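You operate a simulated robot arm through the tools that you are given. There is no shell and no other tool. Be economical: measure what you need, move in short steps, check, and stop when the job is done.

You are at the controls of a simulated robot arm. One attempt, no reset.

JOB
Load the signs stick: card in the reader, stick in the dock, press LOAD.
Fine: the dock ends showing that job as LOADED; the stick goes back in the stand, the card in its holder.
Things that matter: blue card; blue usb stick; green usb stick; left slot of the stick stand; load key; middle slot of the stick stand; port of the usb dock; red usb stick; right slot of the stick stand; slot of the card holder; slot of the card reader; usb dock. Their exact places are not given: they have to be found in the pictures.

Only the result counts: the job must be done as asked and must still hold three seconds after the hand-in. Knocking over, shifting, dropping, spilling or breaking anything else fails it.

ROBOT AND FRAMES
A 7-joint arm with a two-finger parallel gripper, hanging from a carriage that runs on a gantry, over the field with the corners [-1100, -2268], [180, -2268], [180, 32], [-1100, 32] (x, y) and turns from -293 to 395 degrees about z. Base frame: it is fixed where the carriage stands at the start and does not move with it; the origin is on the floor, on the carriage's upright axis, x ahead of it, y to its left, z up; the surface under the hand at the start is at about z = 740. Units: mm, degrees, N and s.
With the tool pointing down near the work surface it reaches from about 100 to 680 mm from the robot's upright axis, wherever it stands. Its first joint turns from -143.0 to 143.0 degrees. Places, roughly: left slot of the stick stand [500, 200, 800]; load key [600, 200, 800]; middle slot of the stick stand [500, 200, 800]; port of the usb dock [700, 100, 800]; right slot of the stick stand [500, 100, 800]; slot of the card holder [500, -100, 700]; slot of the card reader [700, -100, 800]; usb dock [700, 100, 800]. Payload 1.57 kg.
The tool frame sits at the grasp point between the pads (the TCP): z along the fingers, y along the line on which they close. The tips reach 30 mm beyond it. The gripper opens to 110 mm. The fingers are 24 mm wide and 12 mm thick; the gripper's body (48 by 112 mm) begins 78 mm behind the TCP.
Orientation is told as [roll, pitch, yaw] about the base's x, y, z axes, in that order, counted from this pose: with the fingers straight down and closing along the base's y, the tool's x points along the base's -x, its y along +y and its z along -z.

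CONTROLS
- The arm moves only by the tool move_arm. Its argument "plan" is a list of rows, each a list of 3 entries, a list of its own where there are three numbers: the finger opening in cm, from 0 to 11, then the shift along the tool's x, y, z in cm, then the turn, a rotation vector about the tool's x, y, z in degrees. In form: [[gripper, [tx, ty, tz], [wx, wy, wz]], ...]. A call has 1 to 20 rows; each row is the pose to reach, as a shift and turn from the pose commanded when the call began, along the tool's axes at that moment. A row lasts 0.2 s, in which the tool goes at most 50 mm and 8.6 degrees; a call with a longer step from one row to the next is refused whole, and so is a gripper value outside its range. Where a pose cannot be reached the arm comes as near as it can. A force on the tool above 40 N (or 10 N above the force at the start of the call, whichever is more), or a blocked arm, ends the call early, and 0.2 s more pass. The fingers move at their own pace (about 45 mm/s each) and stop on an object; they squeeze with about 43 N. The grip force told is the motor's: it shows also when the fingers shut on nothing. Time passes only in rows, and 0.2 s behind the last, so rows that repeat a pose let the fingers close. It gives the time, the measured TCP pose, the force on the tool (base axes), the opening and the grip force at its end, in the units of the frame above (readings bear some noise), with the torque about the TCP (base axes, N m) and any sound that the robot's microphone picked up.
- Cameras (640 x 400 px; columns grow to the right, rows downward): "scene" is now at [270.3, 15.1, 1763.9]; the picture's right is [0.29, -0.96, 0.00], its down [-0.88, -0.27, -0.39] and it looks along [0.38, 0.11, -0.92] (base axes); focal length 254 px, centre (320, 200). "wrist" rides on the gripper at [70, 16, -141] in the tool frame; the picture's right is [-0.23, 0.97, 0.00], its down [-0.86, -0.20, -0.48] and it looks along [-0.47, -0.11, 0.88] (tool axes); focal length 222 px, centre (320, 200).
- camera(camera): a new picture of that camera. The clock stands still meanwhile.
- lift_body(by): slides the trunk up (or, below 0, down) by that many mm; the arm and the scene camera ride with it, the base frame stays. It gives what a move gives, with no picture.
- roll_base(legs): drives the robot by 1 to 6 legs, each [ahead, left, turn to the left] in mm, mm and degrees, along the robot's own axes; the way and the turn of a leg run together, so that a leg with both is an arc; at most 1500 mm and 180 degrees a leg. The arm and the cameras ride along, it lands a little off, and it stops where it bumps. It keeps to its track: a leg is cut to what the track allows. It gives what a move gives.
- head_to(pan, tilt): turns the head with the scene camera to pan (to the left, within 155 degrees either way) and tilt (down, from -29 to 69), counted from straight ahead of the robot. It gives what a move gives.
- measure_at(camera, pixels): for up to 12 pixels [column, row] of the newest picture of that camera ("zoom" is the newest enlarged one), the place [x, y, z] in the base frame of the surface seen there, good to about 3 mm, but the place of the scene camera against the robot may be out by one fixed shift of up to 12 mm in any direction. The clock stands still meanwhile.
- inspect(camera, box): a new picture of the part [left, top, right, bottom] of that camera's present view, enlarged. The clock stands still meanwhile.
- hand_in(): hands the job in; it is judged then, once.

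Keep the steps short. Do not move on a guess: measure, check each grasp and each placing, and mend mistakes. In all there are 80 turns and 52 pictures (those below and enlarged ones count). Leave the gripper open and the arm clear of the work at the hand-in unless told otherwise, and finish with a single line.

The tools are called after "Emit:" as a command line: name --argument value ..., lists and objects as JSON in quotes. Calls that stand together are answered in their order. move_arm: Moves the arm, as the interface text tells. Its arguments: {"type":"object","properties":{"plan":{"type":"array","items":{"type":"array"}}},"required":["plan"]} The other tools are called the same way: lift_body (by) slides the trunk up or down; roll_base (legs) drives the base; head_to (pan, tilt) turns the head that bears the scene camera; camera (camera) takes a picture; measure_at (camera, pixels) gives the place of the surface under pixels of a picture; inspect (camera, box) takes an enlarged picture of a part of a camera's view; hand_in () hands the job in.

At the start:

```text
t: 0.0
eef_pos: [777.2, -132.7, 1073.4]
orientation: [-0.1, 0.0, 0.0]
wrist_force: [0.2, 0.0, 0.5]
ft_torque: [0.01, 0.02, 0.01]
width: 110.0
grasp_force: 0.0
trunk travel left (down, up): [-450.0, 145.0]
robot x, y, heading: [-3.2, 0.3, -0.2]
head pan, tilt: [17.0, 66.8]
```

scene: 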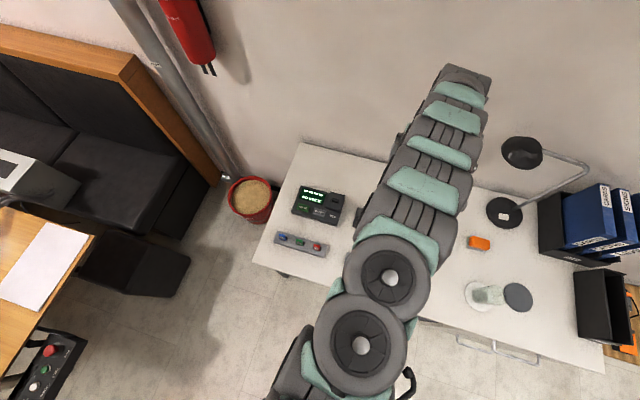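
wrist: 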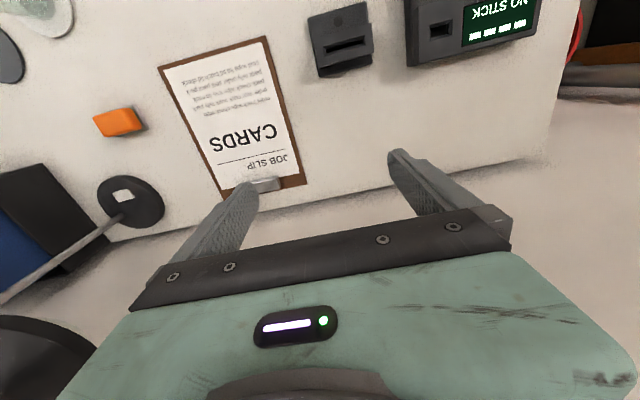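

I see the dock and stick stand in the scene view and a job slip in the wrist view. I'll enlarge these first.

Emit:
inspect --camera "wrist" --box '[150, 30, 310, 200]'

Emit:
inspect --camera "scene" --box '[260, 170, 360, 270]'

```text
2.35 times, centred on (230, 115) of wrist
```

zoom: 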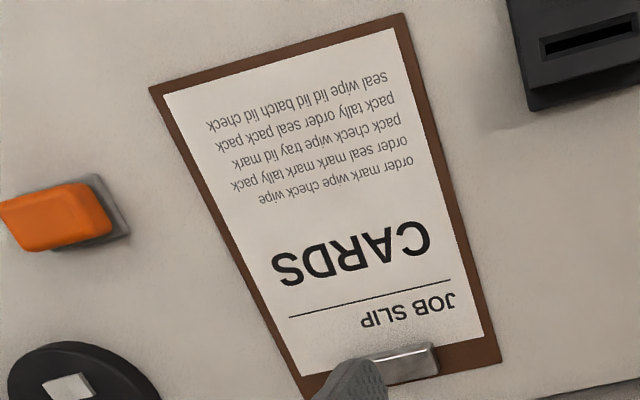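

```text
4.00 times, centred on (310, 220) of scene
```

zoom: 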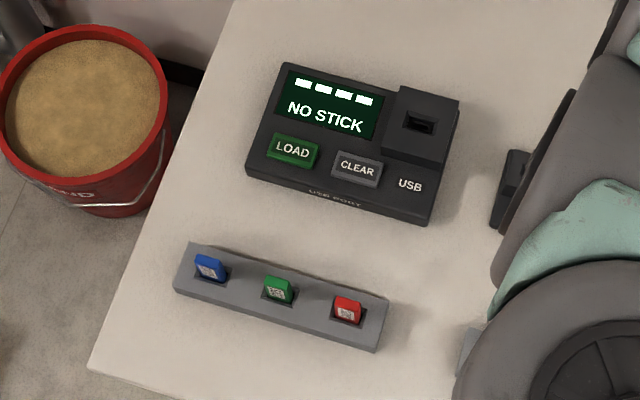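

The job slip names "CARDS" (not my job). The sticks carry small labels, so I'll enlarge them, and also the folders on the right.

Emit:
inspect --camera "scene" --box '[270, 225, 334, 265]'

Emit:
inspect --camera "scene" --box '[450, 170, 640, 340]'

```text
10.00 times, centred on (302, 245) of scene
```

zoom: 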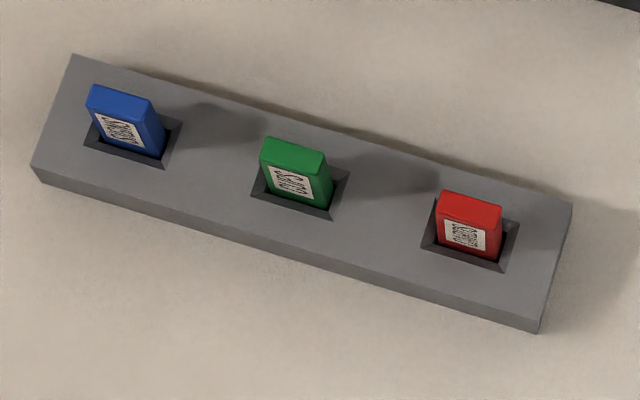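

```text
2.35 times, centred on (545, 255) of scene
```

zoom: 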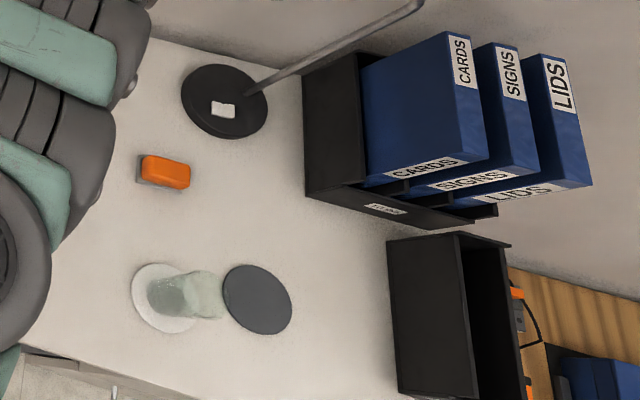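

The sticks only carry codes, so the dock probably has to name the job. Now measure the stand, sticks and dock from the scene camera.

Emit:
inspect --camera "scene" --box '[260, 170, 360, 270]'

Emit:
measure_at --camera "zoom" --pixels '[[208, 258], [278, 283], [347, 301], [190, 245], [388, 300], [375, 350], [175, 290], [292, 148], [357, 167], [420, 121], [457, 98], [335, 105]]'

Emit:
measure_at --camera "wrist" --pixels '[[345, 45], [440, 30], [349, 71], [310, 20], [372, 70], [315, 75], [365, 5], [130, 150]]'

```text
4.00 times, centred on (310, 220) of scene
```

zoom: 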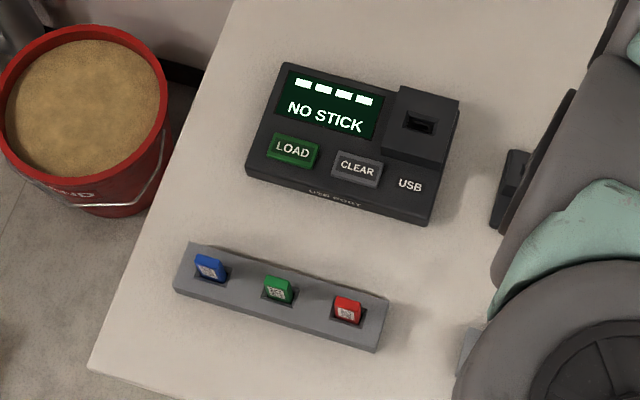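

```text
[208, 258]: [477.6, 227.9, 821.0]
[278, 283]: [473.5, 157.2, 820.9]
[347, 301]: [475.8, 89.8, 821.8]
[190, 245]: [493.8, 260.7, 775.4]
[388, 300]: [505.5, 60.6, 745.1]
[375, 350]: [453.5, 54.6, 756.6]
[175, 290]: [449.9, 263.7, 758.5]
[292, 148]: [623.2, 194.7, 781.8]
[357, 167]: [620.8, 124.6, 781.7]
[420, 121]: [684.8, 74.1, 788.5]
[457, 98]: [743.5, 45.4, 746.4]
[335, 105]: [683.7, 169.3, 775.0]
```

```text
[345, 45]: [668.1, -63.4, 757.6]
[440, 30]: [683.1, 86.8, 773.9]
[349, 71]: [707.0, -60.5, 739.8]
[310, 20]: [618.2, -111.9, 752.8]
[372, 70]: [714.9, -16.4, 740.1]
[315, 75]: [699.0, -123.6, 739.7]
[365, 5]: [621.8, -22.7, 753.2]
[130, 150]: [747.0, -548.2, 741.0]
```

The reader is at about [668, -63, 757] and the port at about [685, 74, 788]. The card holder is hidden by the arm, so I'll draw the arm back 350 mm at height and look again.

Emit:
move_arm --plan '[[11, [4.5, 0, 0], [0, 0, 0]], [11, [9, 0, 0], [0, 0, 0]], [11, [13.5, 0, 0], [0, 0, 0]], [11, [18, 0, 0], [0, 0, 0]], [11, [22.5, 0, 0], [0, 0, 0]], [11, [27, 0, 0], [0, 0, 0]], [11, [31, 0, 0], [0, 0, 0]], [11, [35, 0, 0], [0, 0, 0]]]'

Emit:
camera --camera "wrist"

Emit:
camera --camera "scene"

```text
t: 1.8
eef_pos: [593.3, -182.2, 962.2]
orientation: [-0.5, 0.3, 0.7]
wrist_force: [-4.9, -2.0, -1.9]
ft_torque: [0.31, -0.66, 0.0]
width: 109.9
grasp_force: 0.2
out of reach, approached as far as the arm can: row 2, 3, 4, 5, 6, 7, 8
trunk travel left (down, up): [-450.0, 145.0]
robot x, y, heading: [-0.0, -0.4, 0.0]
head pan, tilt: [17.0, 66.8]
```

```text
44 pictures are left
```

wrist: 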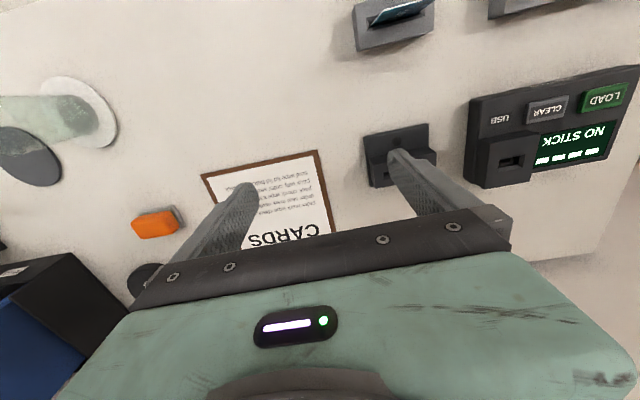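

```text
43 pictures are left
```

scene: 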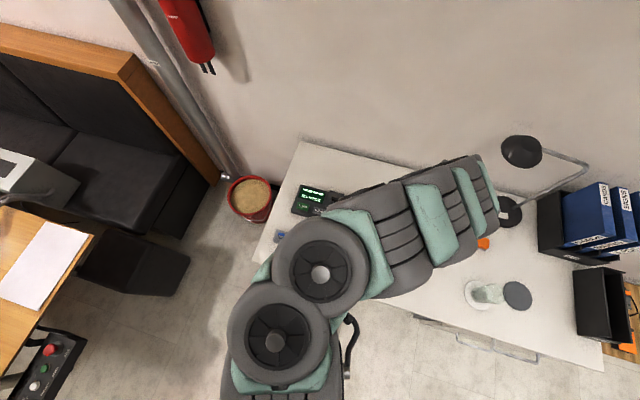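

The card in its holder shows at wrist (395, 20). The arm can't come closer at this height, so I'll roll the carriage back 130 mm to see it whole.

Emit:
roll_base --legs '[[-160, 0, 0]]'

Emit:
camera --camera "wrist"

```text
t: 3.2
eef_pos: [431.7, -178.8, 961.7]
orientation: [0.0, 0.2, 0.0]
wrist_force: [0.4, -0.3, -0.2]
ft_torque: [0.01, 0.0, -0.02]
width: 110.2
grasp_force: 0.1
trunk travel left (down, up): [-450.0, 145.0]
robot x, y, heading: [-163.6, 0.5, 0.0]
head pan, tilt: [17.0, 66.8]
```

```text
42 pictures are left
```

wrist: 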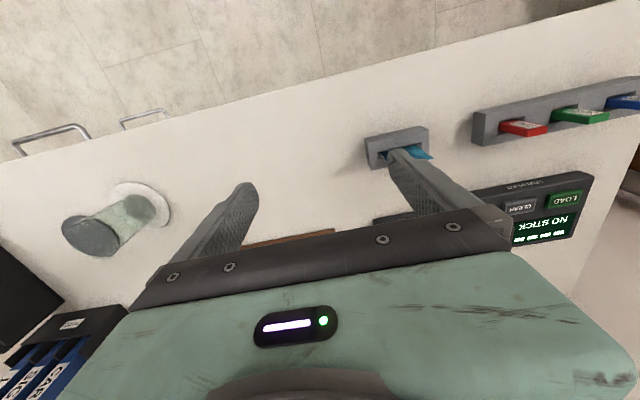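

Emit:
inspect --camera "wrist" --box '[350, 110, 450, 180]'

Emit:
measure_at --camera "wrist" --pixels '[[366, 138], [427, 128], [372, 165], [385, 155], [420, 150], [430, 157], [420, 157], [400, 140], [520, 128], [580, 115], [625, 102], [480, 125]]'

```text
5.71 times, centred on (400, 145) of wrist
```

zoom: 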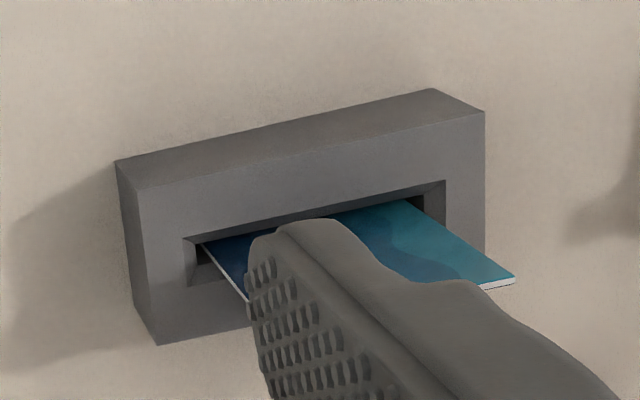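

```text
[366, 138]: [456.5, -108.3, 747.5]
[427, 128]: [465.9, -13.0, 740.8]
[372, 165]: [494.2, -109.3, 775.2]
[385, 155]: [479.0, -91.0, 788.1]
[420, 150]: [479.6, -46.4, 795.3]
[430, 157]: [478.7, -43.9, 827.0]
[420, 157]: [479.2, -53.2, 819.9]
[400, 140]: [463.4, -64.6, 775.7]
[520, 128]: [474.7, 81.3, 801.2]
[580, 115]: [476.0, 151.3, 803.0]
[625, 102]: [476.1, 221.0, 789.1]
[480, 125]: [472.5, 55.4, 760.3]
```

The card stands upright in its holder (plane near x 479, y -98..-40, top z 828), and the sticks stand in the plane x≈475. The fingers have to close along x, so I'll roll forward 200 mm to bring everything into reach and turn the hand 90°.

Emit:
roll_base --legs '[[200, 0, 0]]'

Emit:
move_arm --plan '[[11, [0, 0, 0], [0, 0, -8.5]], [11, [0, 0, 0], [0, 0, -17]], [11, [0, 0, 0], [0, 0, -25.5]], [11, [0, 0, 0], [0, 0, -34]], [11, [0, 0, 0], [0, 0, -42.5]], [11, [0, 0, 0], [0, 0, -51]], [11, [0, 0, 0], [0, 0, -59.5]], [11, [0, 0, 0], [0, 0, -68]], [11, [0, 0, 0], [0, 0, -76.5]], [11, [0, 0, 0], [0, 0, -85]], [11, [0, 0, 0], [0, 0, -90]]]'

Emit:
camera --camera "wrist"

```text
t: 4.8
eef_pos: [624.2, -178.5, 961.2]
orientation: [0.0, 0.2, 0.0]
wrist_force: [-0.6, -0.5, 0.3]
ft_torque: [-0.03, 0.01, 0.0]
width: 109.9
grasp_force: 0.0
trunk travel left (down, up): [-450.0, 145.0]
robot x, y, heading: [26.9, -1.1, 0.0]
head pan, tilt: [17.0, 66.8]
```

```text
t: 7.2
eef_pos: [623.5, -178.4, 962.7]
orientation: [0.3, 0.0, 90.1]
wrist_force: [-0.3, 0.9, 0.7]
ft_torque: [-0.02, -0.02, 0.0]
width: 110.0
grasp_force: 0.0
trunk travel left (down, up): [-450.0, 145.0]
robot x, y, heading: [27.9, -2.4, -0.1]
head pan, tilt: [17.0, 66.8]
```

```text
40 pictures are left
```

wrist: 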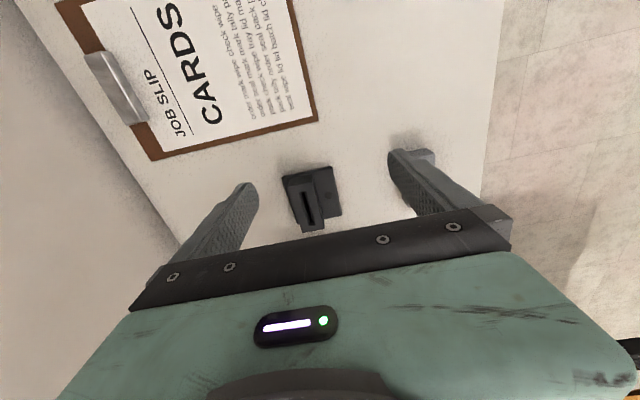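

The turn works (yaw 90). I'll measure the reader slot now, around (307, 205), then slide to x≈480 to look at the card.

Emit:
inspect --camera "wrist" --box '[260, 150, 360, 240]'

Emit:
measure_at --camera "wrist" --pixels '[[307, 190], [314, 220], [302, 192], [318, 218], [284, 177], [330, 168], [341, 212], [304, 232], [310, 204], [322, 195]]'

Emit:
move_arm --plan '[[11, [0.5, 4.5, 0], [0, 0, 0]], [11, [1, 9, 0], [0, 0, 0]], [11, [2, 12, 0], [0, 0, 0]], [11, [2, 14.4, 0], [0, 0, 0]]]'

Emit:
camera --camera "wrist"

```text
4.44 times, centred on (310, 195) of wrist
```

zoom: 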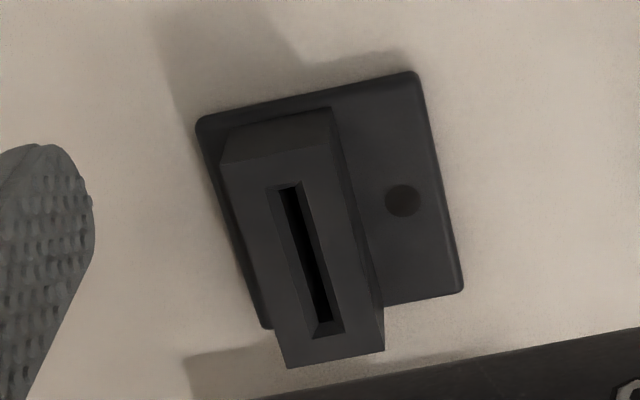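

```text
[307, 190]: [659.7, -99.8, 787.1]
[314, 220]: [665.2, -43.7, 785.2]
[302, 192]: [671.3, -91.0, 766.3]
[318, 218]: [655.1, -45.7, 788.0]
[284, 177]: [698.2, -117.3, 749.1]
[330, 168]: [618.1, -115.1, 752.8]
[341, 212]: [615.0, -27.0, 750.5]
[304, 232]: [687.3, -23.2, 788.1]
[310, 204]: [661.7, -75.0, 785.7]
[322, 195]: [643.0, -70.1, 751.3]
```

```text
t: 8.2
eef_pos: [577.5, -264.5, 960.9]
orientation: [0.9, -0.2, 90.0]
wrist_force: [0.4, -0.6, 0.1]
ft_torque: [0.0, 0.01, 0.0]
width: 110.1
grasp_force: 0.0
out of reach, approached as far as the arm can: row 1, 2, 3, 4
trunk travel left (down, up): [-450.0, 145.0]
robot x, y, heading: [27.1, -0.9, -0.2]
head pan, tilt: [17.0, 66.8]
```

```text
38 pictures are left
```

wrist: 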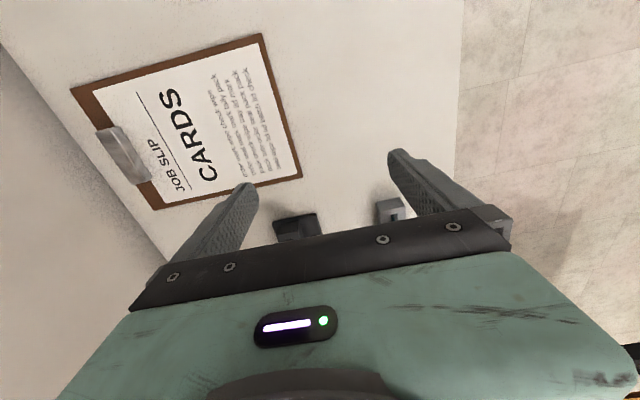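

At this height the arm won't fold in. I'll raise the trunk by 120 mm, so that work at z≈960 lies well inside the reach, and bring the arm in.

Emit:
lift_body --by 120

Emit:
move_arm --plan '[[11, [0, 0, 3], [0, 0, 0]], [11, [0, 0, 7], [0, 0, 0]], [11, [0, 0, 11.5], [0, 0, 0]], [11, [-2, 3, 11.5], [0, 0, 0]], [11, [-3.5, 6.5, 11.5], [0, 0, 0]], [11, [-3.5, 9.5, 11.5], [0, 0, 0]]]'

Emit:
camera --camera "wrist"

```text
t: 9.7
eef_pos: [578.4, -262.7, 1081.0]
orientation: [0.6, -0.4, 90.0]
wrist_force: [0.2, 0.5, -0.4]
ft_torque: [-0.01, 0.0, -0.01]
width: 110.3
grasp_force: 0.0
trunk travel left (down, up): [-570.0, 25.0]
robot x, y, heading: [27.7, 0.3, 0.0]
head pan, tilt: [17.0, 66.8]
```

```text
t: 11.1
eef_pos: [493.3, -237.1, 955.1]
orientation: [0.8, -0.5, 90.0]
wrist_force: [0.2, 0.7, -0.2]
ft_torque: [0.0, 0.01, 0.02]
width: 110.0
grasp_force: 0.1
out of reach, approached as far as the arm can: row 6
trunk travel left (down, up): [-570.0, 25.0]
robot x, y, heading: [27.7, -1.4, -0.2]
head pan, tilt: [17.0, 66.8]
```

```text
37 pictures are left
```

wrist: 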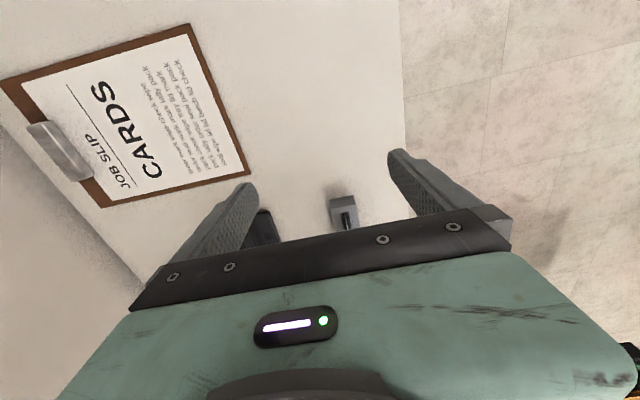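

The holder appears at (343, 213), half hidden. I'll move 55 mm toward +y and look closer.

Emit:
move_arm --plan '[[11, [-3, 0.5, 0], [0, 0, 0]], [11, [-5.5, 1, 0], [0, 0, 0]]]'

Emit:
inspect --camera "wrist" --box '[270, 100, 430, 230]'

```text
t: 11.7
eef_pos: [500.0, -192.3, 936.4]
orientation: [0.9, -0.4, 90.0]
wrist_force: [-0.6, -1.1, 0.0]
ft_torque: [0.02, -0.04, -0.02]
width: 110.0
grasp_force: 0.1
out of reach, approached as far as the arm can: row 1, 2
trunk travel left (down, up): [-570.0, 25.0]
robot x, y, heading: [26.9, 1.9, -0.2]
head pan, tilt: [17.0, 66.8]
```

```text
3.08 times, centred on (350, 165) of wrist
```

zoom: 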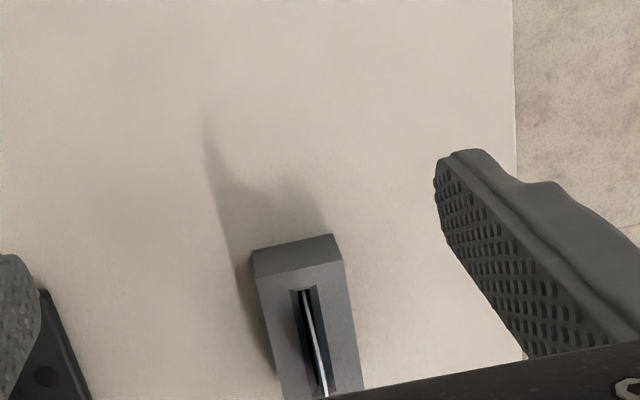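

Emit:
measure_at --camera "zoom" --pixels '[[302, 293], [307, 310], [314, 340], [320, 365], [326, 390], [253, 250], [335, 236], [300, 275], [285, 330], [340, 330], [275, 390], [360, 385]]'

```text
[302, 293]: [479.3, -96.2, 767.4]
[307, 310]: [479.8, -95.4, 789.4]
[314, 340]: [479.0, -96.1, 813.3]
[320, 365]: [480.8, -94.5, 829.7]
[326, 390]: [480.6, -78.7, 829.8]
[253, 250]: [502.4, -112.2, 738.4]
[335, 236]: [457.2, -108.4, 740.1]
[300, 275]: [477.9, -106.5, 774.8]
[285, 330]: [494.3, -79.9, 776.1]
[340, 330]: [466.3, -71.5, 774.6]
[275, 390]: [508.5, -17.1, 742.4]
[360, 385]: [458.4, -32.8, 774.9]
```

The card edge is at x≈480, y -96..-42, top z 830, and the holder top is at 775. I'll go over it at z 900, levelling the small tilt.

Emit:
move_arm --plan '[[11, [-2, 0.5, 2], [-0.4, 0.9, 0]], [11, [-5.5, 1, 3.6], [-0.4, 0.9, 0]], [11, [-9, 1.5, 3.6], [-0.4, 0.9, 0]], [11, [-12.3, 2, 3.6], [-0.4, 0.9, 0]], [11, [-12.3, 2, 3.6], [-0.4, 0.9, 0]]]'

Emit:
camera --camera "wrist"

```text
t: 12.9
eef_pos: [492.2, -69.1, 890.6]
orientation: [1.2, 0.5, 90.0]
wrist_force: [1.4, 0.0, -0.6]
ft_torque: [-0.03, -0.03, 0.02]
width: 110.1
grasp_force: 0.0
out of reach, approached as far as the arm can: row 3, 4, 5
trunk travel left (down, up): [-570.0, 25.0]
robot x, y, heading: [26.3, -1.4, 0.0]
head pan, tilt: [17.0, 66.8]
```

```text
35 pictures are left
```

wrist: 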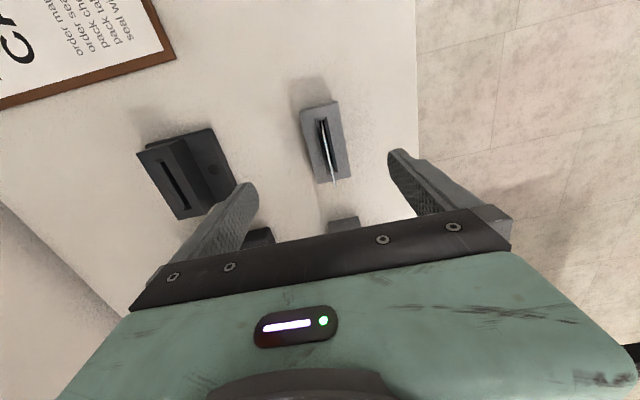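

Now all are in view. I'll measure the reader slot and the card again from here.

Emit:
inspect --camera "wrist" --box '[120, 80, 380, 240]'

Emit:
measure_at --camera "zoom" --pixels '[[107, 193], [168, 317], [92, 193], [120, 188], [160, 321], [180, 313], [135, 252], [490, 90], [516, 240], [524, 250], [500, 110], [508, 180]]'

```text
2.46 times, centred on (250, 160) of wrist
```

zoom: 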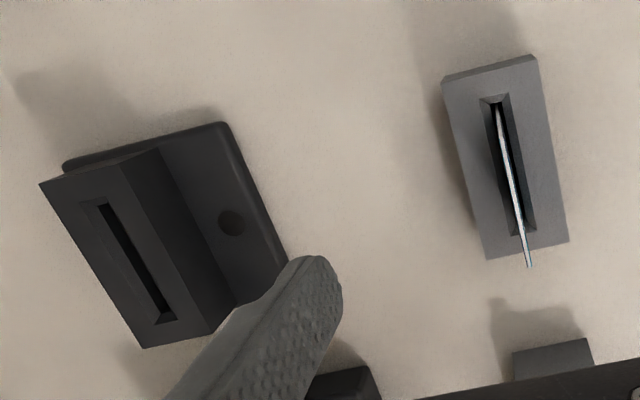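

```text
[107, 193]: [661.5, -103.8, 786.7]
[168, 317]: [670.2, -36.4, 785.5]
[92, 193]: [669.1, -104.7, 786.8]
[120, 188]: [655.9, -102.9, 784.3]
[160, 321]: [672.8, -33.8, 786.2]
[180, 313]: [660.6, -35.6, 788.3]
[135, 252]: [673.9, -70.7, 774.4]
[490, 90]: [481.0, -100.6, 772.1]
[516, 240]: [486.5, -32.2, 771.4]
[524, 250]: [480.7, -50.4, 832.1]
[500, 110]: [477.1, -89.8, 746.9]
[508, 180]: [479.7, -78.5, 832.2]
```

Card: x≈480, centre y≈-69. Reader slot: about (665–670, -69), top z 787. I'll roll back 80 mm for room to lift, then reposition the hand over the card.

Emit:
roll_base --legs '[[-80, 0, 0]]'

```text
t: 14.0
eef_pos: [412.4, -67.5, 891.9]
orientation: [1.2, 0.5, 90.2]
wrist_force: [-0.6, 0.0, 0.2]
ft_torque: [0.0, 0.06, -0.02]
width: 110.0
grasp_force: 0.0
trunk travel left (down, up): [-570.0, 25.0]
robot x, y, heading: [-49.4, 0.0, 0.2]
head pan, tilt: [17.0, 66.8]
```

Emit:
move_arm --plan '[[11, [0, -3.4, 0], [1.2, -0.5, 0]], [11, [0.1, -6.8, 0], [1.2, -0.5, 0]], [11, [0.1, -6.8, 0], [1.2, -0.5, 0]]]'

Emit:
camera --camera "wrist"

```text
t: 14.8
eef_pos: [476.4, -68.1, 890.5]
orientation: [0.0, 0.0, 90.1]
wrist_force: [0.2, -0.3, 0.3]
ft_torque: [-0.01, 0.0, 0.02]
width: 110.0
grasp_force: 0.0
trunk travel left (down, up): [-570.0, 25.0]
robot x, y, heading: [-46.2, -1.4, 0.1]
head pan, tilt: [17.0, 66.8]
```

```text
33 pictures are left
```

wrist: 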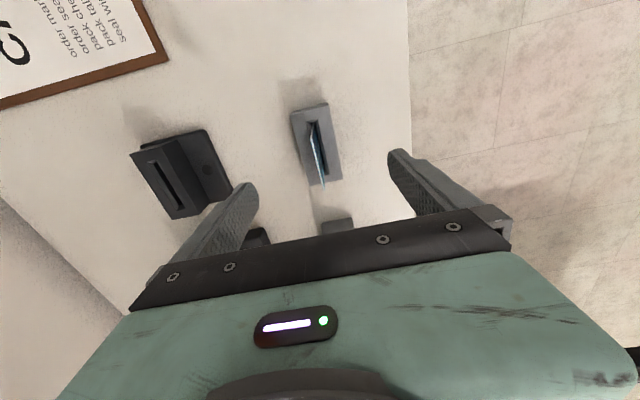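

Emit:
inspect --camera "wrist" --box '[120, 90, 350, 230]'

Emit:
measure_at --camera "wrist" --pixels '[[313, 130], [318, 160], [323, 183], [291, 111], [327, 103], [308, 184], [341, 177], [142, 151], [186, 147], [176, 217], [154, 162], [178, 206]]'

```text
2.78 times, centred on (235, 160) of wrist
```

zoom: 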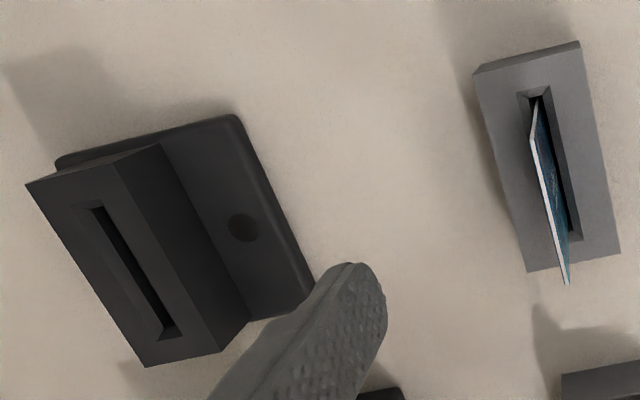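

```text
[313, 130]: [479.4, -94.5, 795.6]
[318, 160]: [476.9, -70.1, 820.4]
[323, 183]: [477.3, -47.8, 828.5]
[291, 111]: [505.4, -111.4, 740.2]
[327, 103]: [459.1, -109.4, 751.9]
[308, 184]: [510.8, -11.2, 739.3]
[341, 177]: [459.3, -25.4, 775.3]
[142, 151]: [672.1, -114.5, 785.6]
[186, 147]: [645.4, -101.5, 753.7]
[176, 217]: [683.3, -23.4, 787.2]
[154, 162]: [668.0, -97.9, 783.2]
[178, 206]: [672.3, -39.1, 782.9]
```

I'll descend to z 822 over the card (x 479) with the opening narrowed to 50 mm, then check the view.

Emit:
move_arm --plan '[[8, [0.1, -0.3, 2], [0, 0, 0]], [5, [0.1, -0.3, 4.5], [0, 0, 0]], [5, [0.1, -0.3, 6.8], [0, 0, 0]], [5, [0.1, -0.3, 6.8], [0, 0, 0]]]'

Emit:
camera --camera "wrist"

```text
t: 15.8
eef_pos: [482.2, -70.5, 822.9]
orientation: [-0.1, 0.1, 90.0]
wrist_force: [0.0, 0.9, 0.1]
ft_torque: [-0.02, -0.02, -0.01]
width: 50.0
grasp_force: 0.1
trunk travel left (down, up): [-570.0, 25.0]
robot x, y, heading: [-47.1, -4.6, 0.3]
head pan, tilt: [17.0, 66.8]
```

```text
31 pictures are left
```

wrist: 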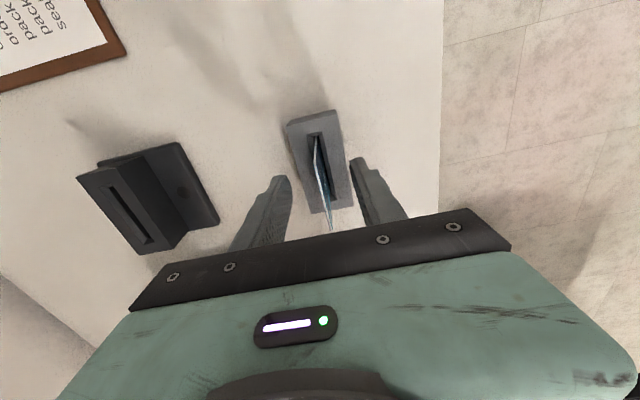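

The card is between the fingers. Closing now, pose held.

Emit:
move_arm --plan '[[2.5, [0, 0, 0], [0, 0, 0]], [1, [0, 0, 0], [0, 0, 0]], [0, [0, 0, 0], [0, 0, 0]], [0, [0, 0, 0], [0, 0, 0]], [0, [0, 0, 0], [0, 0, 0]]]'

```text
t: 17.0
eef_pos: [482.9, -68.3, 822.6]
orientation: [0.1, 0.0, 90.2]
wrist_force: [-0.7, 0.0, -0.2]
ft_torque: [0.01, 0.05, 0.0]
width: 0.9
grasp_force: 23.2
trunk travel left (down, up): [-570.0, 25.0]
robot x, y, heading: [-51.5, 1.0, 0.4]
head pan, tilt: [17.0, 66.8]
```

Width 0.9 mm fits a card. Lift straight up 80 mm and check.

Emit:
move_arm --plan '[[0, [0, 0, -1], [0, 0, 0]], [0, [0, 0, -3], [0, 0, 0]], [0, [0, 0, -5.5], [0, 0, 0]], [0, [0, 0, -8], [0, 0, 0]], [0, [0, 0, -8], [0, 0, 0]]]'

Emit:
camera --camera "wrist"

```text
t: 18.2
eef_pos: [483.1, -68.9, 904.5]
orientation: [0.0, 0.1, 90.1]
wrist_force: [0.1, 0.0, -0.5]
ft_torque: [0.01, 0.01, -0.02]
width: 0.7
grasp_force: 23.3
trunk travel left (down, up): [-570.0, 25.0]
robot x, y, heading: [-48.9, 0.3, 0.2]
head pan, tilt: [17.0, 66.8]
```

```text
30 pictures are left
```

wrist: 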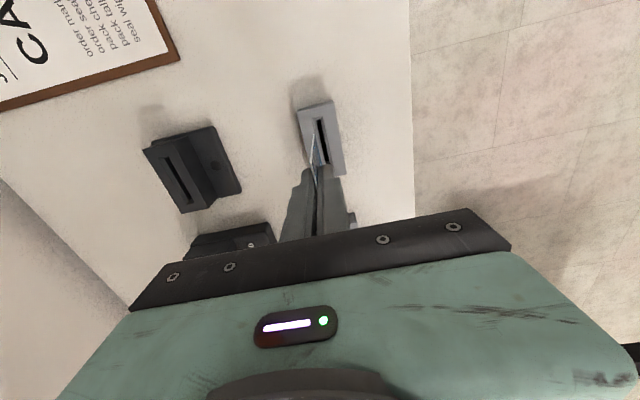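

Card held. I'll measure both empty slots from the same view, to get the shift from holder to reader.

Emit:
inspect --camera "wrist" --box '[135, 85, 355, 222]'

```text
2.91 times, centred on (245, 154) of wrist
```

zoom: 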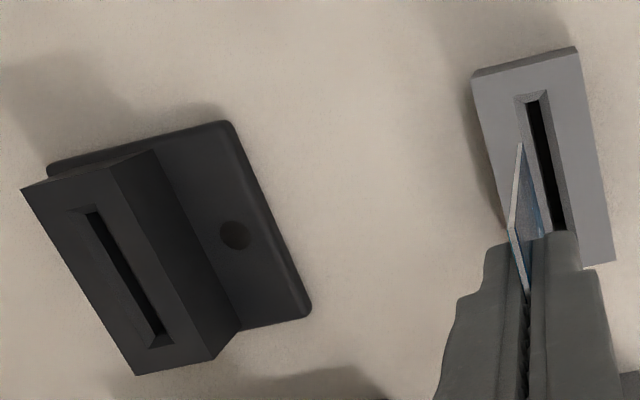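

Emit:
measure_at --camera "zoom" --pixels '[[66, 210], [101, 203], [146, 352], [176, 343], [23, 188], [108, 170], [136, 375], [213, 360], [514, 96], [549, 90], [571, 232], [473, 80]]'

```text
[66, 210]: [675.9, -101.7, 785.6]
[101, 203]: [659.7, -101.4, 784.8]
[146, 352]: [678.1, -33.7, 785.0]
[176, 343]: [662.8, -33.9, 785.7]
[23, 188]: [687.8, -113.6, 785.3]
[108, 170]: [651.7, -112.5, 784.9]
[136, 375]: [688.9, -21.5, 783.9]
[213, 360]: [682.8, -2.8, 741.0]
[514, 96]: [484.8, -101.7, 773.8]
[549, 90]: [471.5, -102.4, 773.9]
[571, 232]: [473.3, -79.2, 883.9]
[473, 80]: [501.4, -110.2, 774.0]
```

Reader slot centre is ≈(669, -68), top z 785; the holder slot is ≈(478, -68), measured about 4 mm below the hand reading. So the hand target is x≈672.5. I'll roll forward 110 mm with the card up.

Emit:
roll_base --legs '[[110, 0, 0]]'

```text
t: 19.4
eef_pos: [596.7, -69.3, 903.5]
orientation: [0.0, 0.0, 90.2]
wrist_force: [0.3, 1.0, -0.5]
ft_torque: [0.03, -0.02, -0.02]
width: 0.7
grasp_force: 23.0
trunk travel left (down, up): [-570.0, 25.0]
robot x, y, heading: [62.8, -0.5, -0.0]
head pan, tilt: [17.0, 66.8]
```

Emit:
move_arm --plan '[[0, [0, -3.8, 0], [0, 0, 0]], [0, [-0.1, -7.6, 0], [0, 0, 0]], [0, [-0.1, -7.6, 2.2], [0, 0, 0]], [0, [-0.1, -7.6, 2.2], [0, 0, 0]]]'

Emit:
inspect --camera "wrist" --box '[230, 90, 420, 220]'

```text
t: 20.4
eef_pos: [671.5, -67.2, 882.2]
orientation: [0.0, 0.0, 90.1]
wrist_force: [-0.7, -0.4, -0.1]
ft_torque: [-0.01, -0.01, 0.01]
width: 0.6
grasp_force: 22.8
trunk travel left (down, up): [-570.0, 25.0]
robot x, y, heading: [61.3, 0.6, 0.1]
head pan, tilt: [17.0, 66.8]
```

```text
3.08 times, centred on (325, 155) of wrist
```

zoom: 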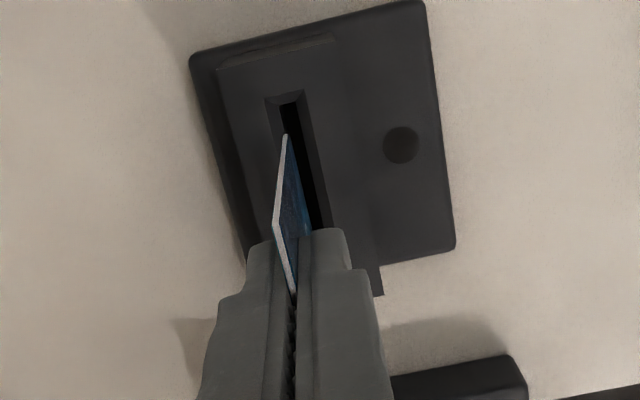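

Emit:
measure_at --camera "zoom" --pixels '[[286, 138], [279, 185], [276, 220], [286, 270], [264, 97], [303, 88], [216, 68], [332, 38], [331, 210], [320, 225]]'

```text
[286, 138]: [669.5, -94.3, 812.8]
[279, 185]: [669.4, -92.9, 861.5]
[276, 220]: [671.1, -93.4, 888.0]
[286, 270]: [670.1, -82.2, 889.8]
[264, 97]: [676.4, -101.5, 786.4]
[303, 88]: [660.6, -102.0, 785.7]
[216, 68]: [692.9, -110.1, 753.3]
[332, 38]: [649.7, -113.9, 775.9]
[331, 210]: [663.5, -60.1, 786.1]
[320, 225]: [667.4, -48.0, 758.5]
```

The card lines up with the slot (x 670 against 668.5, y edge -94 inside bevel -102). I'll lower gently and watch the force.

Emit:
move_arm --plan '[[0, [0, 0.1, 1], [0, 0, 0]], [0, [0, 0.1, 2], [0, 0, 0]], [0, [0, 0.1, 2.8], [0, 0, 0]], [0, [0, 0.1, 3.4], [0, 0, 0]], [0, [0, 0.1, 3.4], [0, 0, 0]]]'

```text
t: 21.6
eef_pos: [670.4, -67.1, 845.8]
orientation: [0.0, 0.0, 90.0]
wrist_force: [0.0, -0.4, 0.1]
ft_torque: [0.01, 0.01, -0.03]
width: 0.6
grasp_force: 22.8
trunk travel left (down, up): [-570.0, 25.0]
robot x, y, heading: [60.8, -0.8, 0.2]
head pan, tilt: [17.0, 66.8]
```

No force; the card bottom is about 20 mm in. Continue down in small steps.

Emit:
move_arm --plan '[[0, [0, 0, 0.4], [0, 0, 0]], [0, [0, 0, 0.8], [0, 0, 0]], [0, [0, 0, 1.2], [0, 0, 0]], [0, [0, 0, 1.6], [0, 0, 0]], [0, [0, 0, 2.0], [0, 0, 0]], [0, [0, 0, 2.4], [0, 0, 0]]]'

Emit:
inspect --camera "wrist" --box '[200, 70, 620, 330]'

```text
t: 23.0
eef_pos: [670.8, -67.7, 836.2]
orientation: [-0.1, -0.1, 90.1]
wrist_force: [0.3, -0.4, -0.1]
ft_torque: [-0.03, -0.01, 0.01]
width: 0.8
grasp_force: 22.8
out of reach, approached as far as the arm can: row 4, 5, 6
trunk travel left (down, up): [-570.0, 25.0]
robot x, y, heading: [59.2, 2.6, 0.2]
head pan, tilt: [17.0, 66.8]
```

```text
1.52 times, centred on (410, 200) of wrist
```

zoom: 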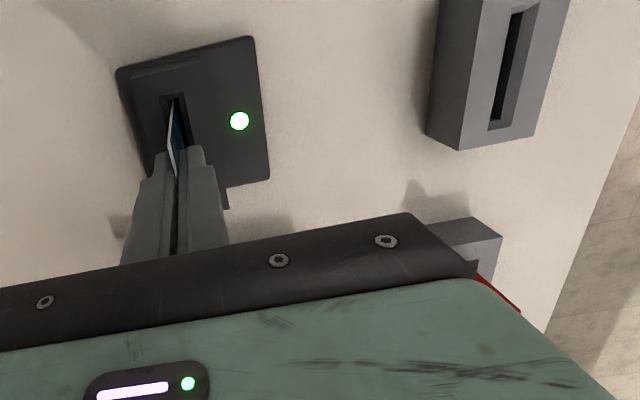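

The reader light is green, so the card is read. It is ~2 mm from seated; I release it here and go up.

Emit:
move_arm --plan '[[1, [0, 0, 0], [0, 0, 0]], [3, [0, 0, 0], [0, 0, 0]], [5, [0, 0, 0], [0, 0, 0]], [5, [0, 0, 0], [0, 0, 0]], [5, [0, 0, -2], [0, 0, 0]], [5, [0, 0, -5], [0, 0, 0]], [5, [0, 0, -8.5], [0, 0, 0]], [5, [0, 0, -8.5], [0, 0, 0]]]'

Emit:
camera --camera "wrist"

```text
t: 24.8
eef_pos: [667.1, -65.4, 920.4]
orientation: [-0.1, 0.0, 90.1]
wrist_force: [-0.7, -0.5, 0.2]
ft_torque: [0.01, 0.0, -0.03]
width: 50.0
grasp_force: 0.0
trunk travel left (down, up): [-570.0, 25.0]
robot x, y, heading: [58.2, -0.7, 0.0]
head pan, tilt: [17.0, 66.8]
```

```text
26 pictures are left
```

wrist: 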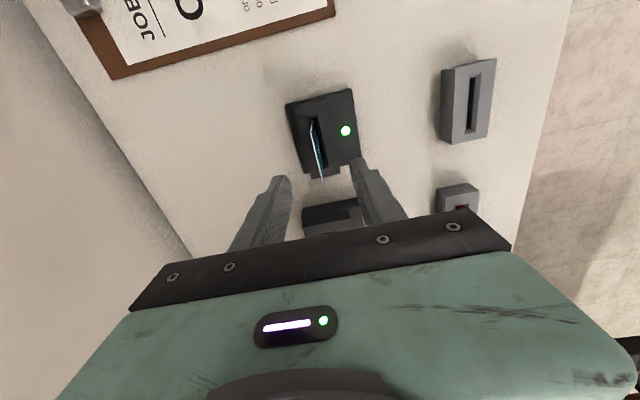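

Card seated, light green. Now to the stand: roll back 110 mm, then shift the hand to about (480, 20) to view sticks and port.

Emit:
roll_base --legs '[[-110, 0, 0]]'

Emit:
move_arm --plan '[[5, [-2, 2, 0], [0, 0, 0]], [5, [-5, 5, 0], [0, 0, 0]], [5, [-8.5, 7, 0], [0, 0, 0]], [5, [-8.5, 7, 0], [0, 0, 0]]]'

Emit:
camera --camera "wrist"

Emit:
camera --camera "scene"

```text
t: 26.0
eef_pos: [559.3, -66.4, 921.8]
orientation: [0.0, 0.0, 90.2]
wrist_force: [0.3, 0.2, -1.2]
ft_torque: [-0.01, 0.03, 0.02]
width: 49.8
grasp_force: 0.1
trunk travel left (down, up): [-570.0, 25.0]
robot x, y, heading: [-47.3, 0.5, 0.3]
head pan, tilt: [17.0, 66.8]
```

```text
t: 27.0
eef_pos: [487.3, 19.8, 919.8]
orientation: [-0.1, 0.0, 90.2]
wrist_force: [0.7, -0.7, -0.2]
ft_torque: [0.0, -0.02, -0.01]
width: 50.2
grasp_force: 0.1
trunk travel left (down, up): [-570.0, 25.0]
robot x, y, heading: [-45.0, 1.2, -0.0]
head pan, tilt: [17.0, 66.8]
```

```text
25 pictures are left
```

wrist: 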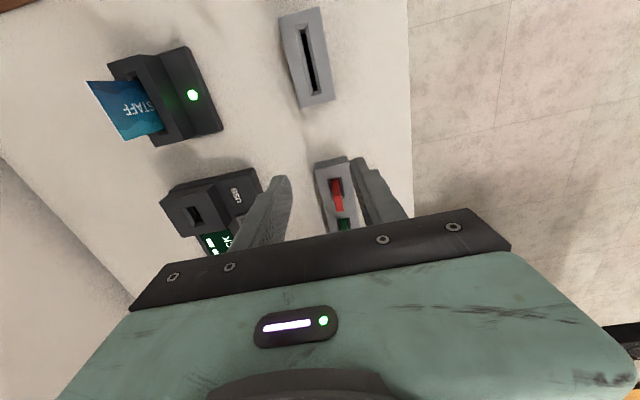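

```text
24 pictures are left
```

scene: 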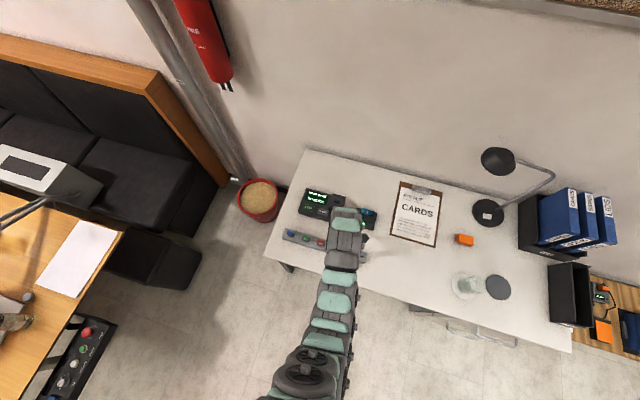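

The reader holds the "STAFF" card. The red stick shows at (337, 195) and the port at (192, 215). I'll zoom in and measure.

Emit:
inspect --camera "wrist" --box '[150, 140, 390, 270]'

Emit:
measure_at --camera "wrist" --pixels '[[332, 178], [335, 195], [338, 205], [343, 205], [331, 192], [190, 207], [199, 225], [164, 198], [214, 182], [181, 236], [230, 221], [192, 215]]'

```text
2.67 times, centred on (270, 205) of wrist
```

zoom: 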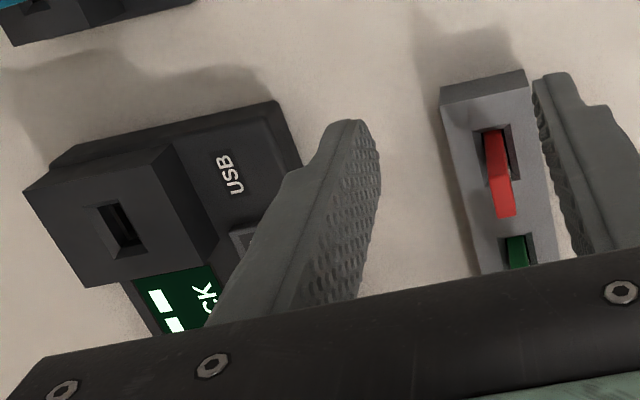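

```text
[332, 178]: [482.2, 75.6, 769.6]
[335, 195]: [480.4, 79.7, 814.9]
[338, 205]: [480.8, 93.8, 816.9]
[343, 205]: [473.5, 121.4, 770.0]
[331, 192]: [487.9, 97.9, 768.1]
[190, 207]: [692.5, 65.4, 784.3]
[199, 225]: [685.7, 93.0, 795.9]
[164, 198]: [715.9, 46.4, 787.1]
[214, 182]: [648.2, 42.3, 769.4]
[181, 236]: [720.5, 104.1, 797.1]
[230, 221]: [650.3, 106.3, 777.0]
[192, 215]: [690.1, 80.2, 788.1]
```

Emit:
measure_at --camera "zoom" --pixels '[[488, 178], [508, 178], [497, 216], [514, 214], [500, 197], [95, 208], [129, 200], [114, 257], [143, 249], [482, 128], [512, 123], [120, 228]]'

```text
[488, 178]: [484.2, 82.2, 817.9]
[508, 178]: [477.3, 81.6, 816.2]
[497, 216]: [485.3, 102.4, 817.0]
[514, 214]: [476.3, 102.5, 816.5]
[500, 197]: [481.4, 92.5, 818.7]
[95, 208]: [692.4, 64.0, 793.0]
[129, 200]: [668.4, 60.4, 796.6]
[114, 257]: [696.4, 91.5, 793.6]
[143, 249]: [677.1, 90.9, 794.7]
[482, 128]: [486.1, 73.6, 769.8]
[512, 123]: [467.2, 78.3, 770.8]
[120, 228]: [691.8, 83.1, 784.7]
```

Red stick: x≈481, y≈91, top z 817, about 8 × 20 mm. I'll go over it and descend to z 815.

Emit:
move_arm --plan '[[5, [-4, 0.5, 0], [0, 0, 0]], [5, [-7.1, 0.5, 2], [0, 0, 0]], [5, [-7.1, 0.5, 6], [0, 0, 0]], [5, [-7.1, 0.5, 9], [0, 0, 0]], [5, [-7.1, 0.5, 10.5], [0, 0, 0]], [5, [-7.1, 0.5, 10.5], [0, 0, 0]]]'

Emit:
camera --camera "wrist"

```text
t: 28.4
eef_pos: [483.6, 91.8, 815.3]
orientation: [0.0, -0.1, 90.2]
wrist_force: [0.4, -0.6, 0.5]
ft_torque: [0.0, 0.01, -0.01]
width: 50.1
grasp_force: 0.0
trunk travel left (down, up): [-570.0, 25.0]
robot x, y, heading: [-50.9, -2.0, 0.0]
head pan, tilt: [17.0, 66.8]
```

```text
22 pictures are left
```

wrist: 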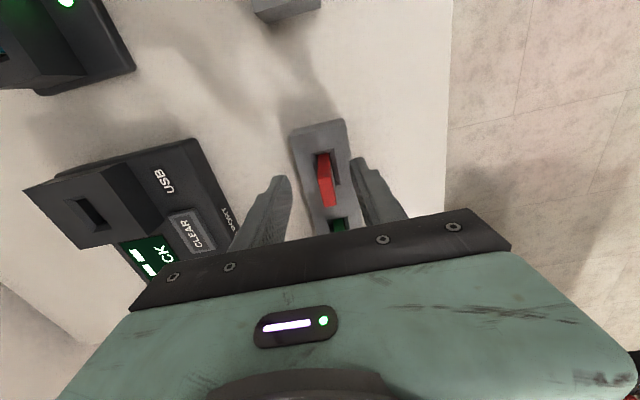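

The red stick lies between the fingers. Closing, then lifting 70 mm.

Emit:
move_arm --plan '[[3, [0, 0, 0], [0, 0, 0]], [1.5, [0, 0, 0], [0, 0, 0]], [0.5, [0, 0, 0], [0, 0, 0]], [0, [0, 0, 0], [0, 0, 0]], [0, [0, 0, 0], [0, 0, 0]], [0, [0, 0, 0], [0, 0, 0]]]'

Emit:
move_arm --plan '[[0, [0, 0, -1], [0, 0, 0]], [0, [0, 0, -3], [0, 0, 0]], [0, [0, 0, -5.5], [0, 0, 0]], [0, [0, 0, -8.5], [0, 0, 0]], [0, [0, 0, -8.5], [0, 0, 0]]]'

Emit:
inspect --camera "wrist" --box '[140, 100, 420, 275]'

```text
t: 29.8
eef_pos: [482.7, 92.2, 814.1]
orientation: [0.1, 0.0, 90.2]
wrist_force: [-12.4, -0.2, 7.3]
ft_torque: [-0.05, 0.68, -0.01]
width: 8.5
grasp_force: 27.2
trunk travel left (down, up): [-570.0, 25.0]
robot x, y, heading: [-50.4, 2.3, 0.4]
head pan, tilt: [17.0, 66.8]
```

```text
t: 31.0
eef_pos: [482.8, 89.4, 903.4]
orientation: [-0.1, -0.1, 90.2]
wrist_force: [0.4, 0.5, -0.7]
ft_torque: [0.01, 0.01, 0.01]
width: 8.3
grasp_force: 26.9
trunk travel left (down, up): [-570.0, 25.0]
robot x, y, heading: [-50.2, -3.4, 0.3]
head pan, tilt: [17.0, 66.8]
```

```text
2.29 times, centred on (280, 188) of wrist
```

zoom: 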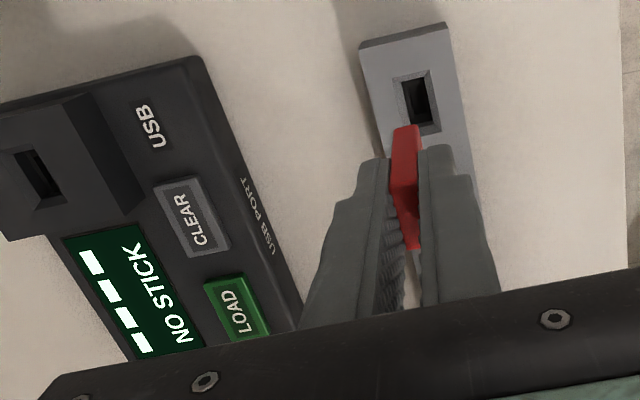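

Red stick held (8.4 mm). Measure the stand slot, port, LOAD key and stick from this view.

Emit:
measure_at --camera "zoom" --pixels '[[391, 79], [431, 69], [403, 138], [442, 130], [12, 150], [38, 148], [38, 212], [67, 203], [404, 128], [240, 312], [195, 218], [395, 215]]'

```text
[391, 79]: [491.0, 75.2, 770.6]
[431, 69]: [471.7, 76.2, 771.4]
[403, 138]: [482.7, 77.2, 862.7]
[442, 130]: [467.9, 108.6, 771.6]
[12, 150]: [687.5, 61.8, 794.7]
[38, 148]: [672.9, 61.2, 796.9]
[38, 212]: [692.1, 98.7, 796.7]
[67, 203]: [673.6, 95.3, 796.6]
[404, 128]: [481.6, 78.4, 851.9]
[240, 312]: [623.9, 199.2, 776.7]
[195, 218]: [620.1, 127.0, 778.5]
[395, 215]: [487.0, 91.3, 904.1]
```

Port centre ≈(682, 78), top z≈796. Roll forward 110 mm, then move the stick above the port.

Emit:
roll_base --legs '[[110, 0, 0]]'

Emit:
move_arm --plan '[[0, [0.5, -4, 0], [0, 0, 0]], [0, [1.1, -8, 0], [0, 0, 0]], [0, [1.2, -9, 0], [0, 0, 0]], [0, [1.2, -9, 0], [0, 0, 0]]]'

Emit:
inspect --camera "wrist" --box '[200, 80, 440, 230]'

```text
t: 32.2
eef_pos: [594.7, 90.2, 902.2]
orientation: [0.1, 0.0, 90.1]
wrist_force: [0.0, 0.5, 0.3]
ft_torque: [0.0, -0.02, -0.01]
width: 8.6
grasp_force: 26.9
trunk travel left (down, up): [-570.0, 25.0]
robot x, y, heading: [62.4, -0.3, 0.4]
head pan, tilt: [17.0, 66.8]
```

```text
t: 33.2
eef_pos: [686.4, 80.0, 902.7]
orientation: [0.0, 0.0, 90.2]
wrist_force: [-0.4, -0.3, -0.3]
ft_torque: [-0.01, -0.02, 0.04]
width: 8.4
grasp_force: 27.3
trunk travel left (down, up): [-570.0, 25.0]
robot x, y, heading: [66.4, -0.3, 0.2]
head pan, tilt: [17.0, 66.8]
```

```text
2.67 times, centred on (320, 155) of wrist
```

zoom: 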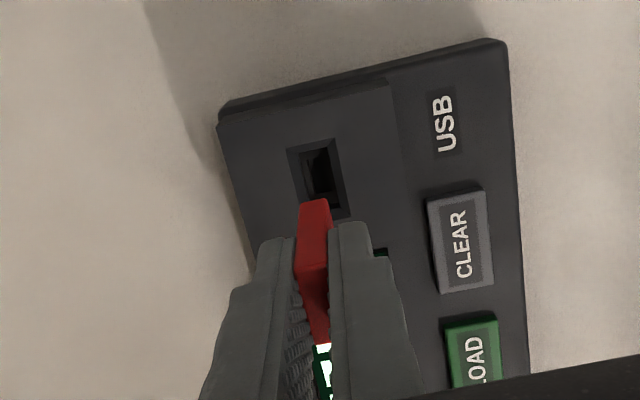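

Emit:
measure_at --camera "zoom" --pixels '[[302, 204], [327, 202], [314, 210], [310, 250], [287, 149], [333, 139], [350, 208], [283, 150], [335, 137], [220, 125], [390, 76], [380, 240]]'

```text
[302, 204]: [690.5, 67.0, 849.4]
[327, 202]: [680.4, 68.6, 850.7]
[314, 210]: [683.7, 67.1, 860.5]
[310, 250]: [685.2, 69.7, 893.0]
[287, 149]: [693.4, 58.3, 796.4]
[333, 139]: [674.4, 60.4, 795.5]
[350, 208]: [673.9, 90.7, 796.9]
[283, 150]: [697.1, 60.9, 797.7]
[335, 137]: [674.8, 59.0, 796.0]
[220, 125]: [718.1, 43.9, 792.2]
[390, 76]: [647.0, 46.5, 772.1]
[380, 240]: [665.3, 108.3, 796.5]
```

Stick centre (685.3, ~78) and port (684.3, 76): shift slightly and descend gradually.

Emit:
move_arm --plan '[[0, [0.2, 0.1, 1], [0, 0, 0]], [0, [0.2, 0.1, 2.2], [0, 0, 0]], [0, [0.2, 0.1, 3.2], [0, 0, 0]], [0, [0.2, 0.1, 4.0], [0, 0, 0]], [0, [0.2, 0.1, 4.5], [0, 0, 0]], [0, [0.2, 0.1, 5], [0, 0, 0]], [0, [0.2, 0.1, 5], [0, 0, 0]]]'

Emit:
inspect --camera "wrist" --box '[200, 80, 440, 230]'

```text
t: 34.8
eef_pos: [682.5, 76.8, 852.1]
orientation: [0.0, 0.1, 90.1]
wrist_force: [-1.0, 0.6, -0.6]
ft_torque: [0.02, -0.02, 0.03]
width: 8.3
grasp_force: 27.3
trunk travel left (down, up): [-570.0, 25.0]
robot x, y, heading: [66.2, -0.3, 0.3]
head pan, tilt: [17.0, 66.8]
```

```text
2.67 times, centred on (320, 155) of wrist
```

zoom: 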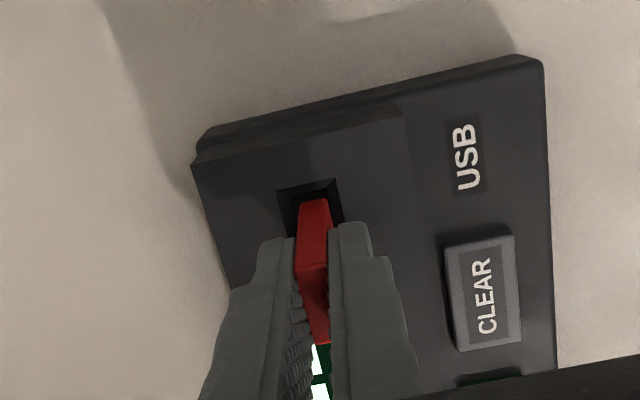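

Well centred, no force yet. Lower on in 3 mm steps.

Emit:
move_arm --plan '[[0, [0, 0, 0.3], [0, 0, 0]], [0, [0, 0, 0.6], [0, 0, 0]], [0, [0, 0, 0.9], [0, 0, 0]], [0, [0, 0, 1.2], [0, 0, 0]], [0, [0, 0, 1.5], [0, 0, 0]], [0, [0, 0, 1.8], [0, 0, 0]], [0, [0, 0, 2.1], [0, 0, 0]]]'

Emit:
camera --camera "scene"

```text
t: 36.4
eef_pos: [683.2, 75.1, 842.0]
orientation: [-0.4, -0.1, 90.3]
wrist_force: [10.6, -0.2, 1.4]
ft_torque: [0.07, -0.64, -0.01]
width: 8.4
grasp_force: 27.5
out of reach, approached as far as the arm can: row 3, 4, 5, 6, 7
trunk travel left (down, up): [-570.0, 25.0]
robot x, y, heading: [63.5, -1.0, 0.2]
head pan, tilt: [17.0, 66.8]
```

```text
18 pictures are left
```

scene: 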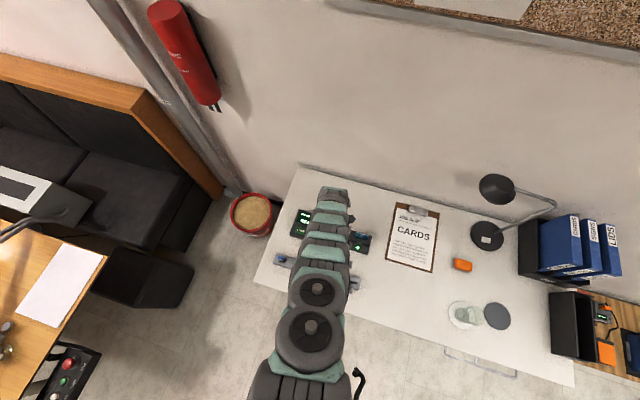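

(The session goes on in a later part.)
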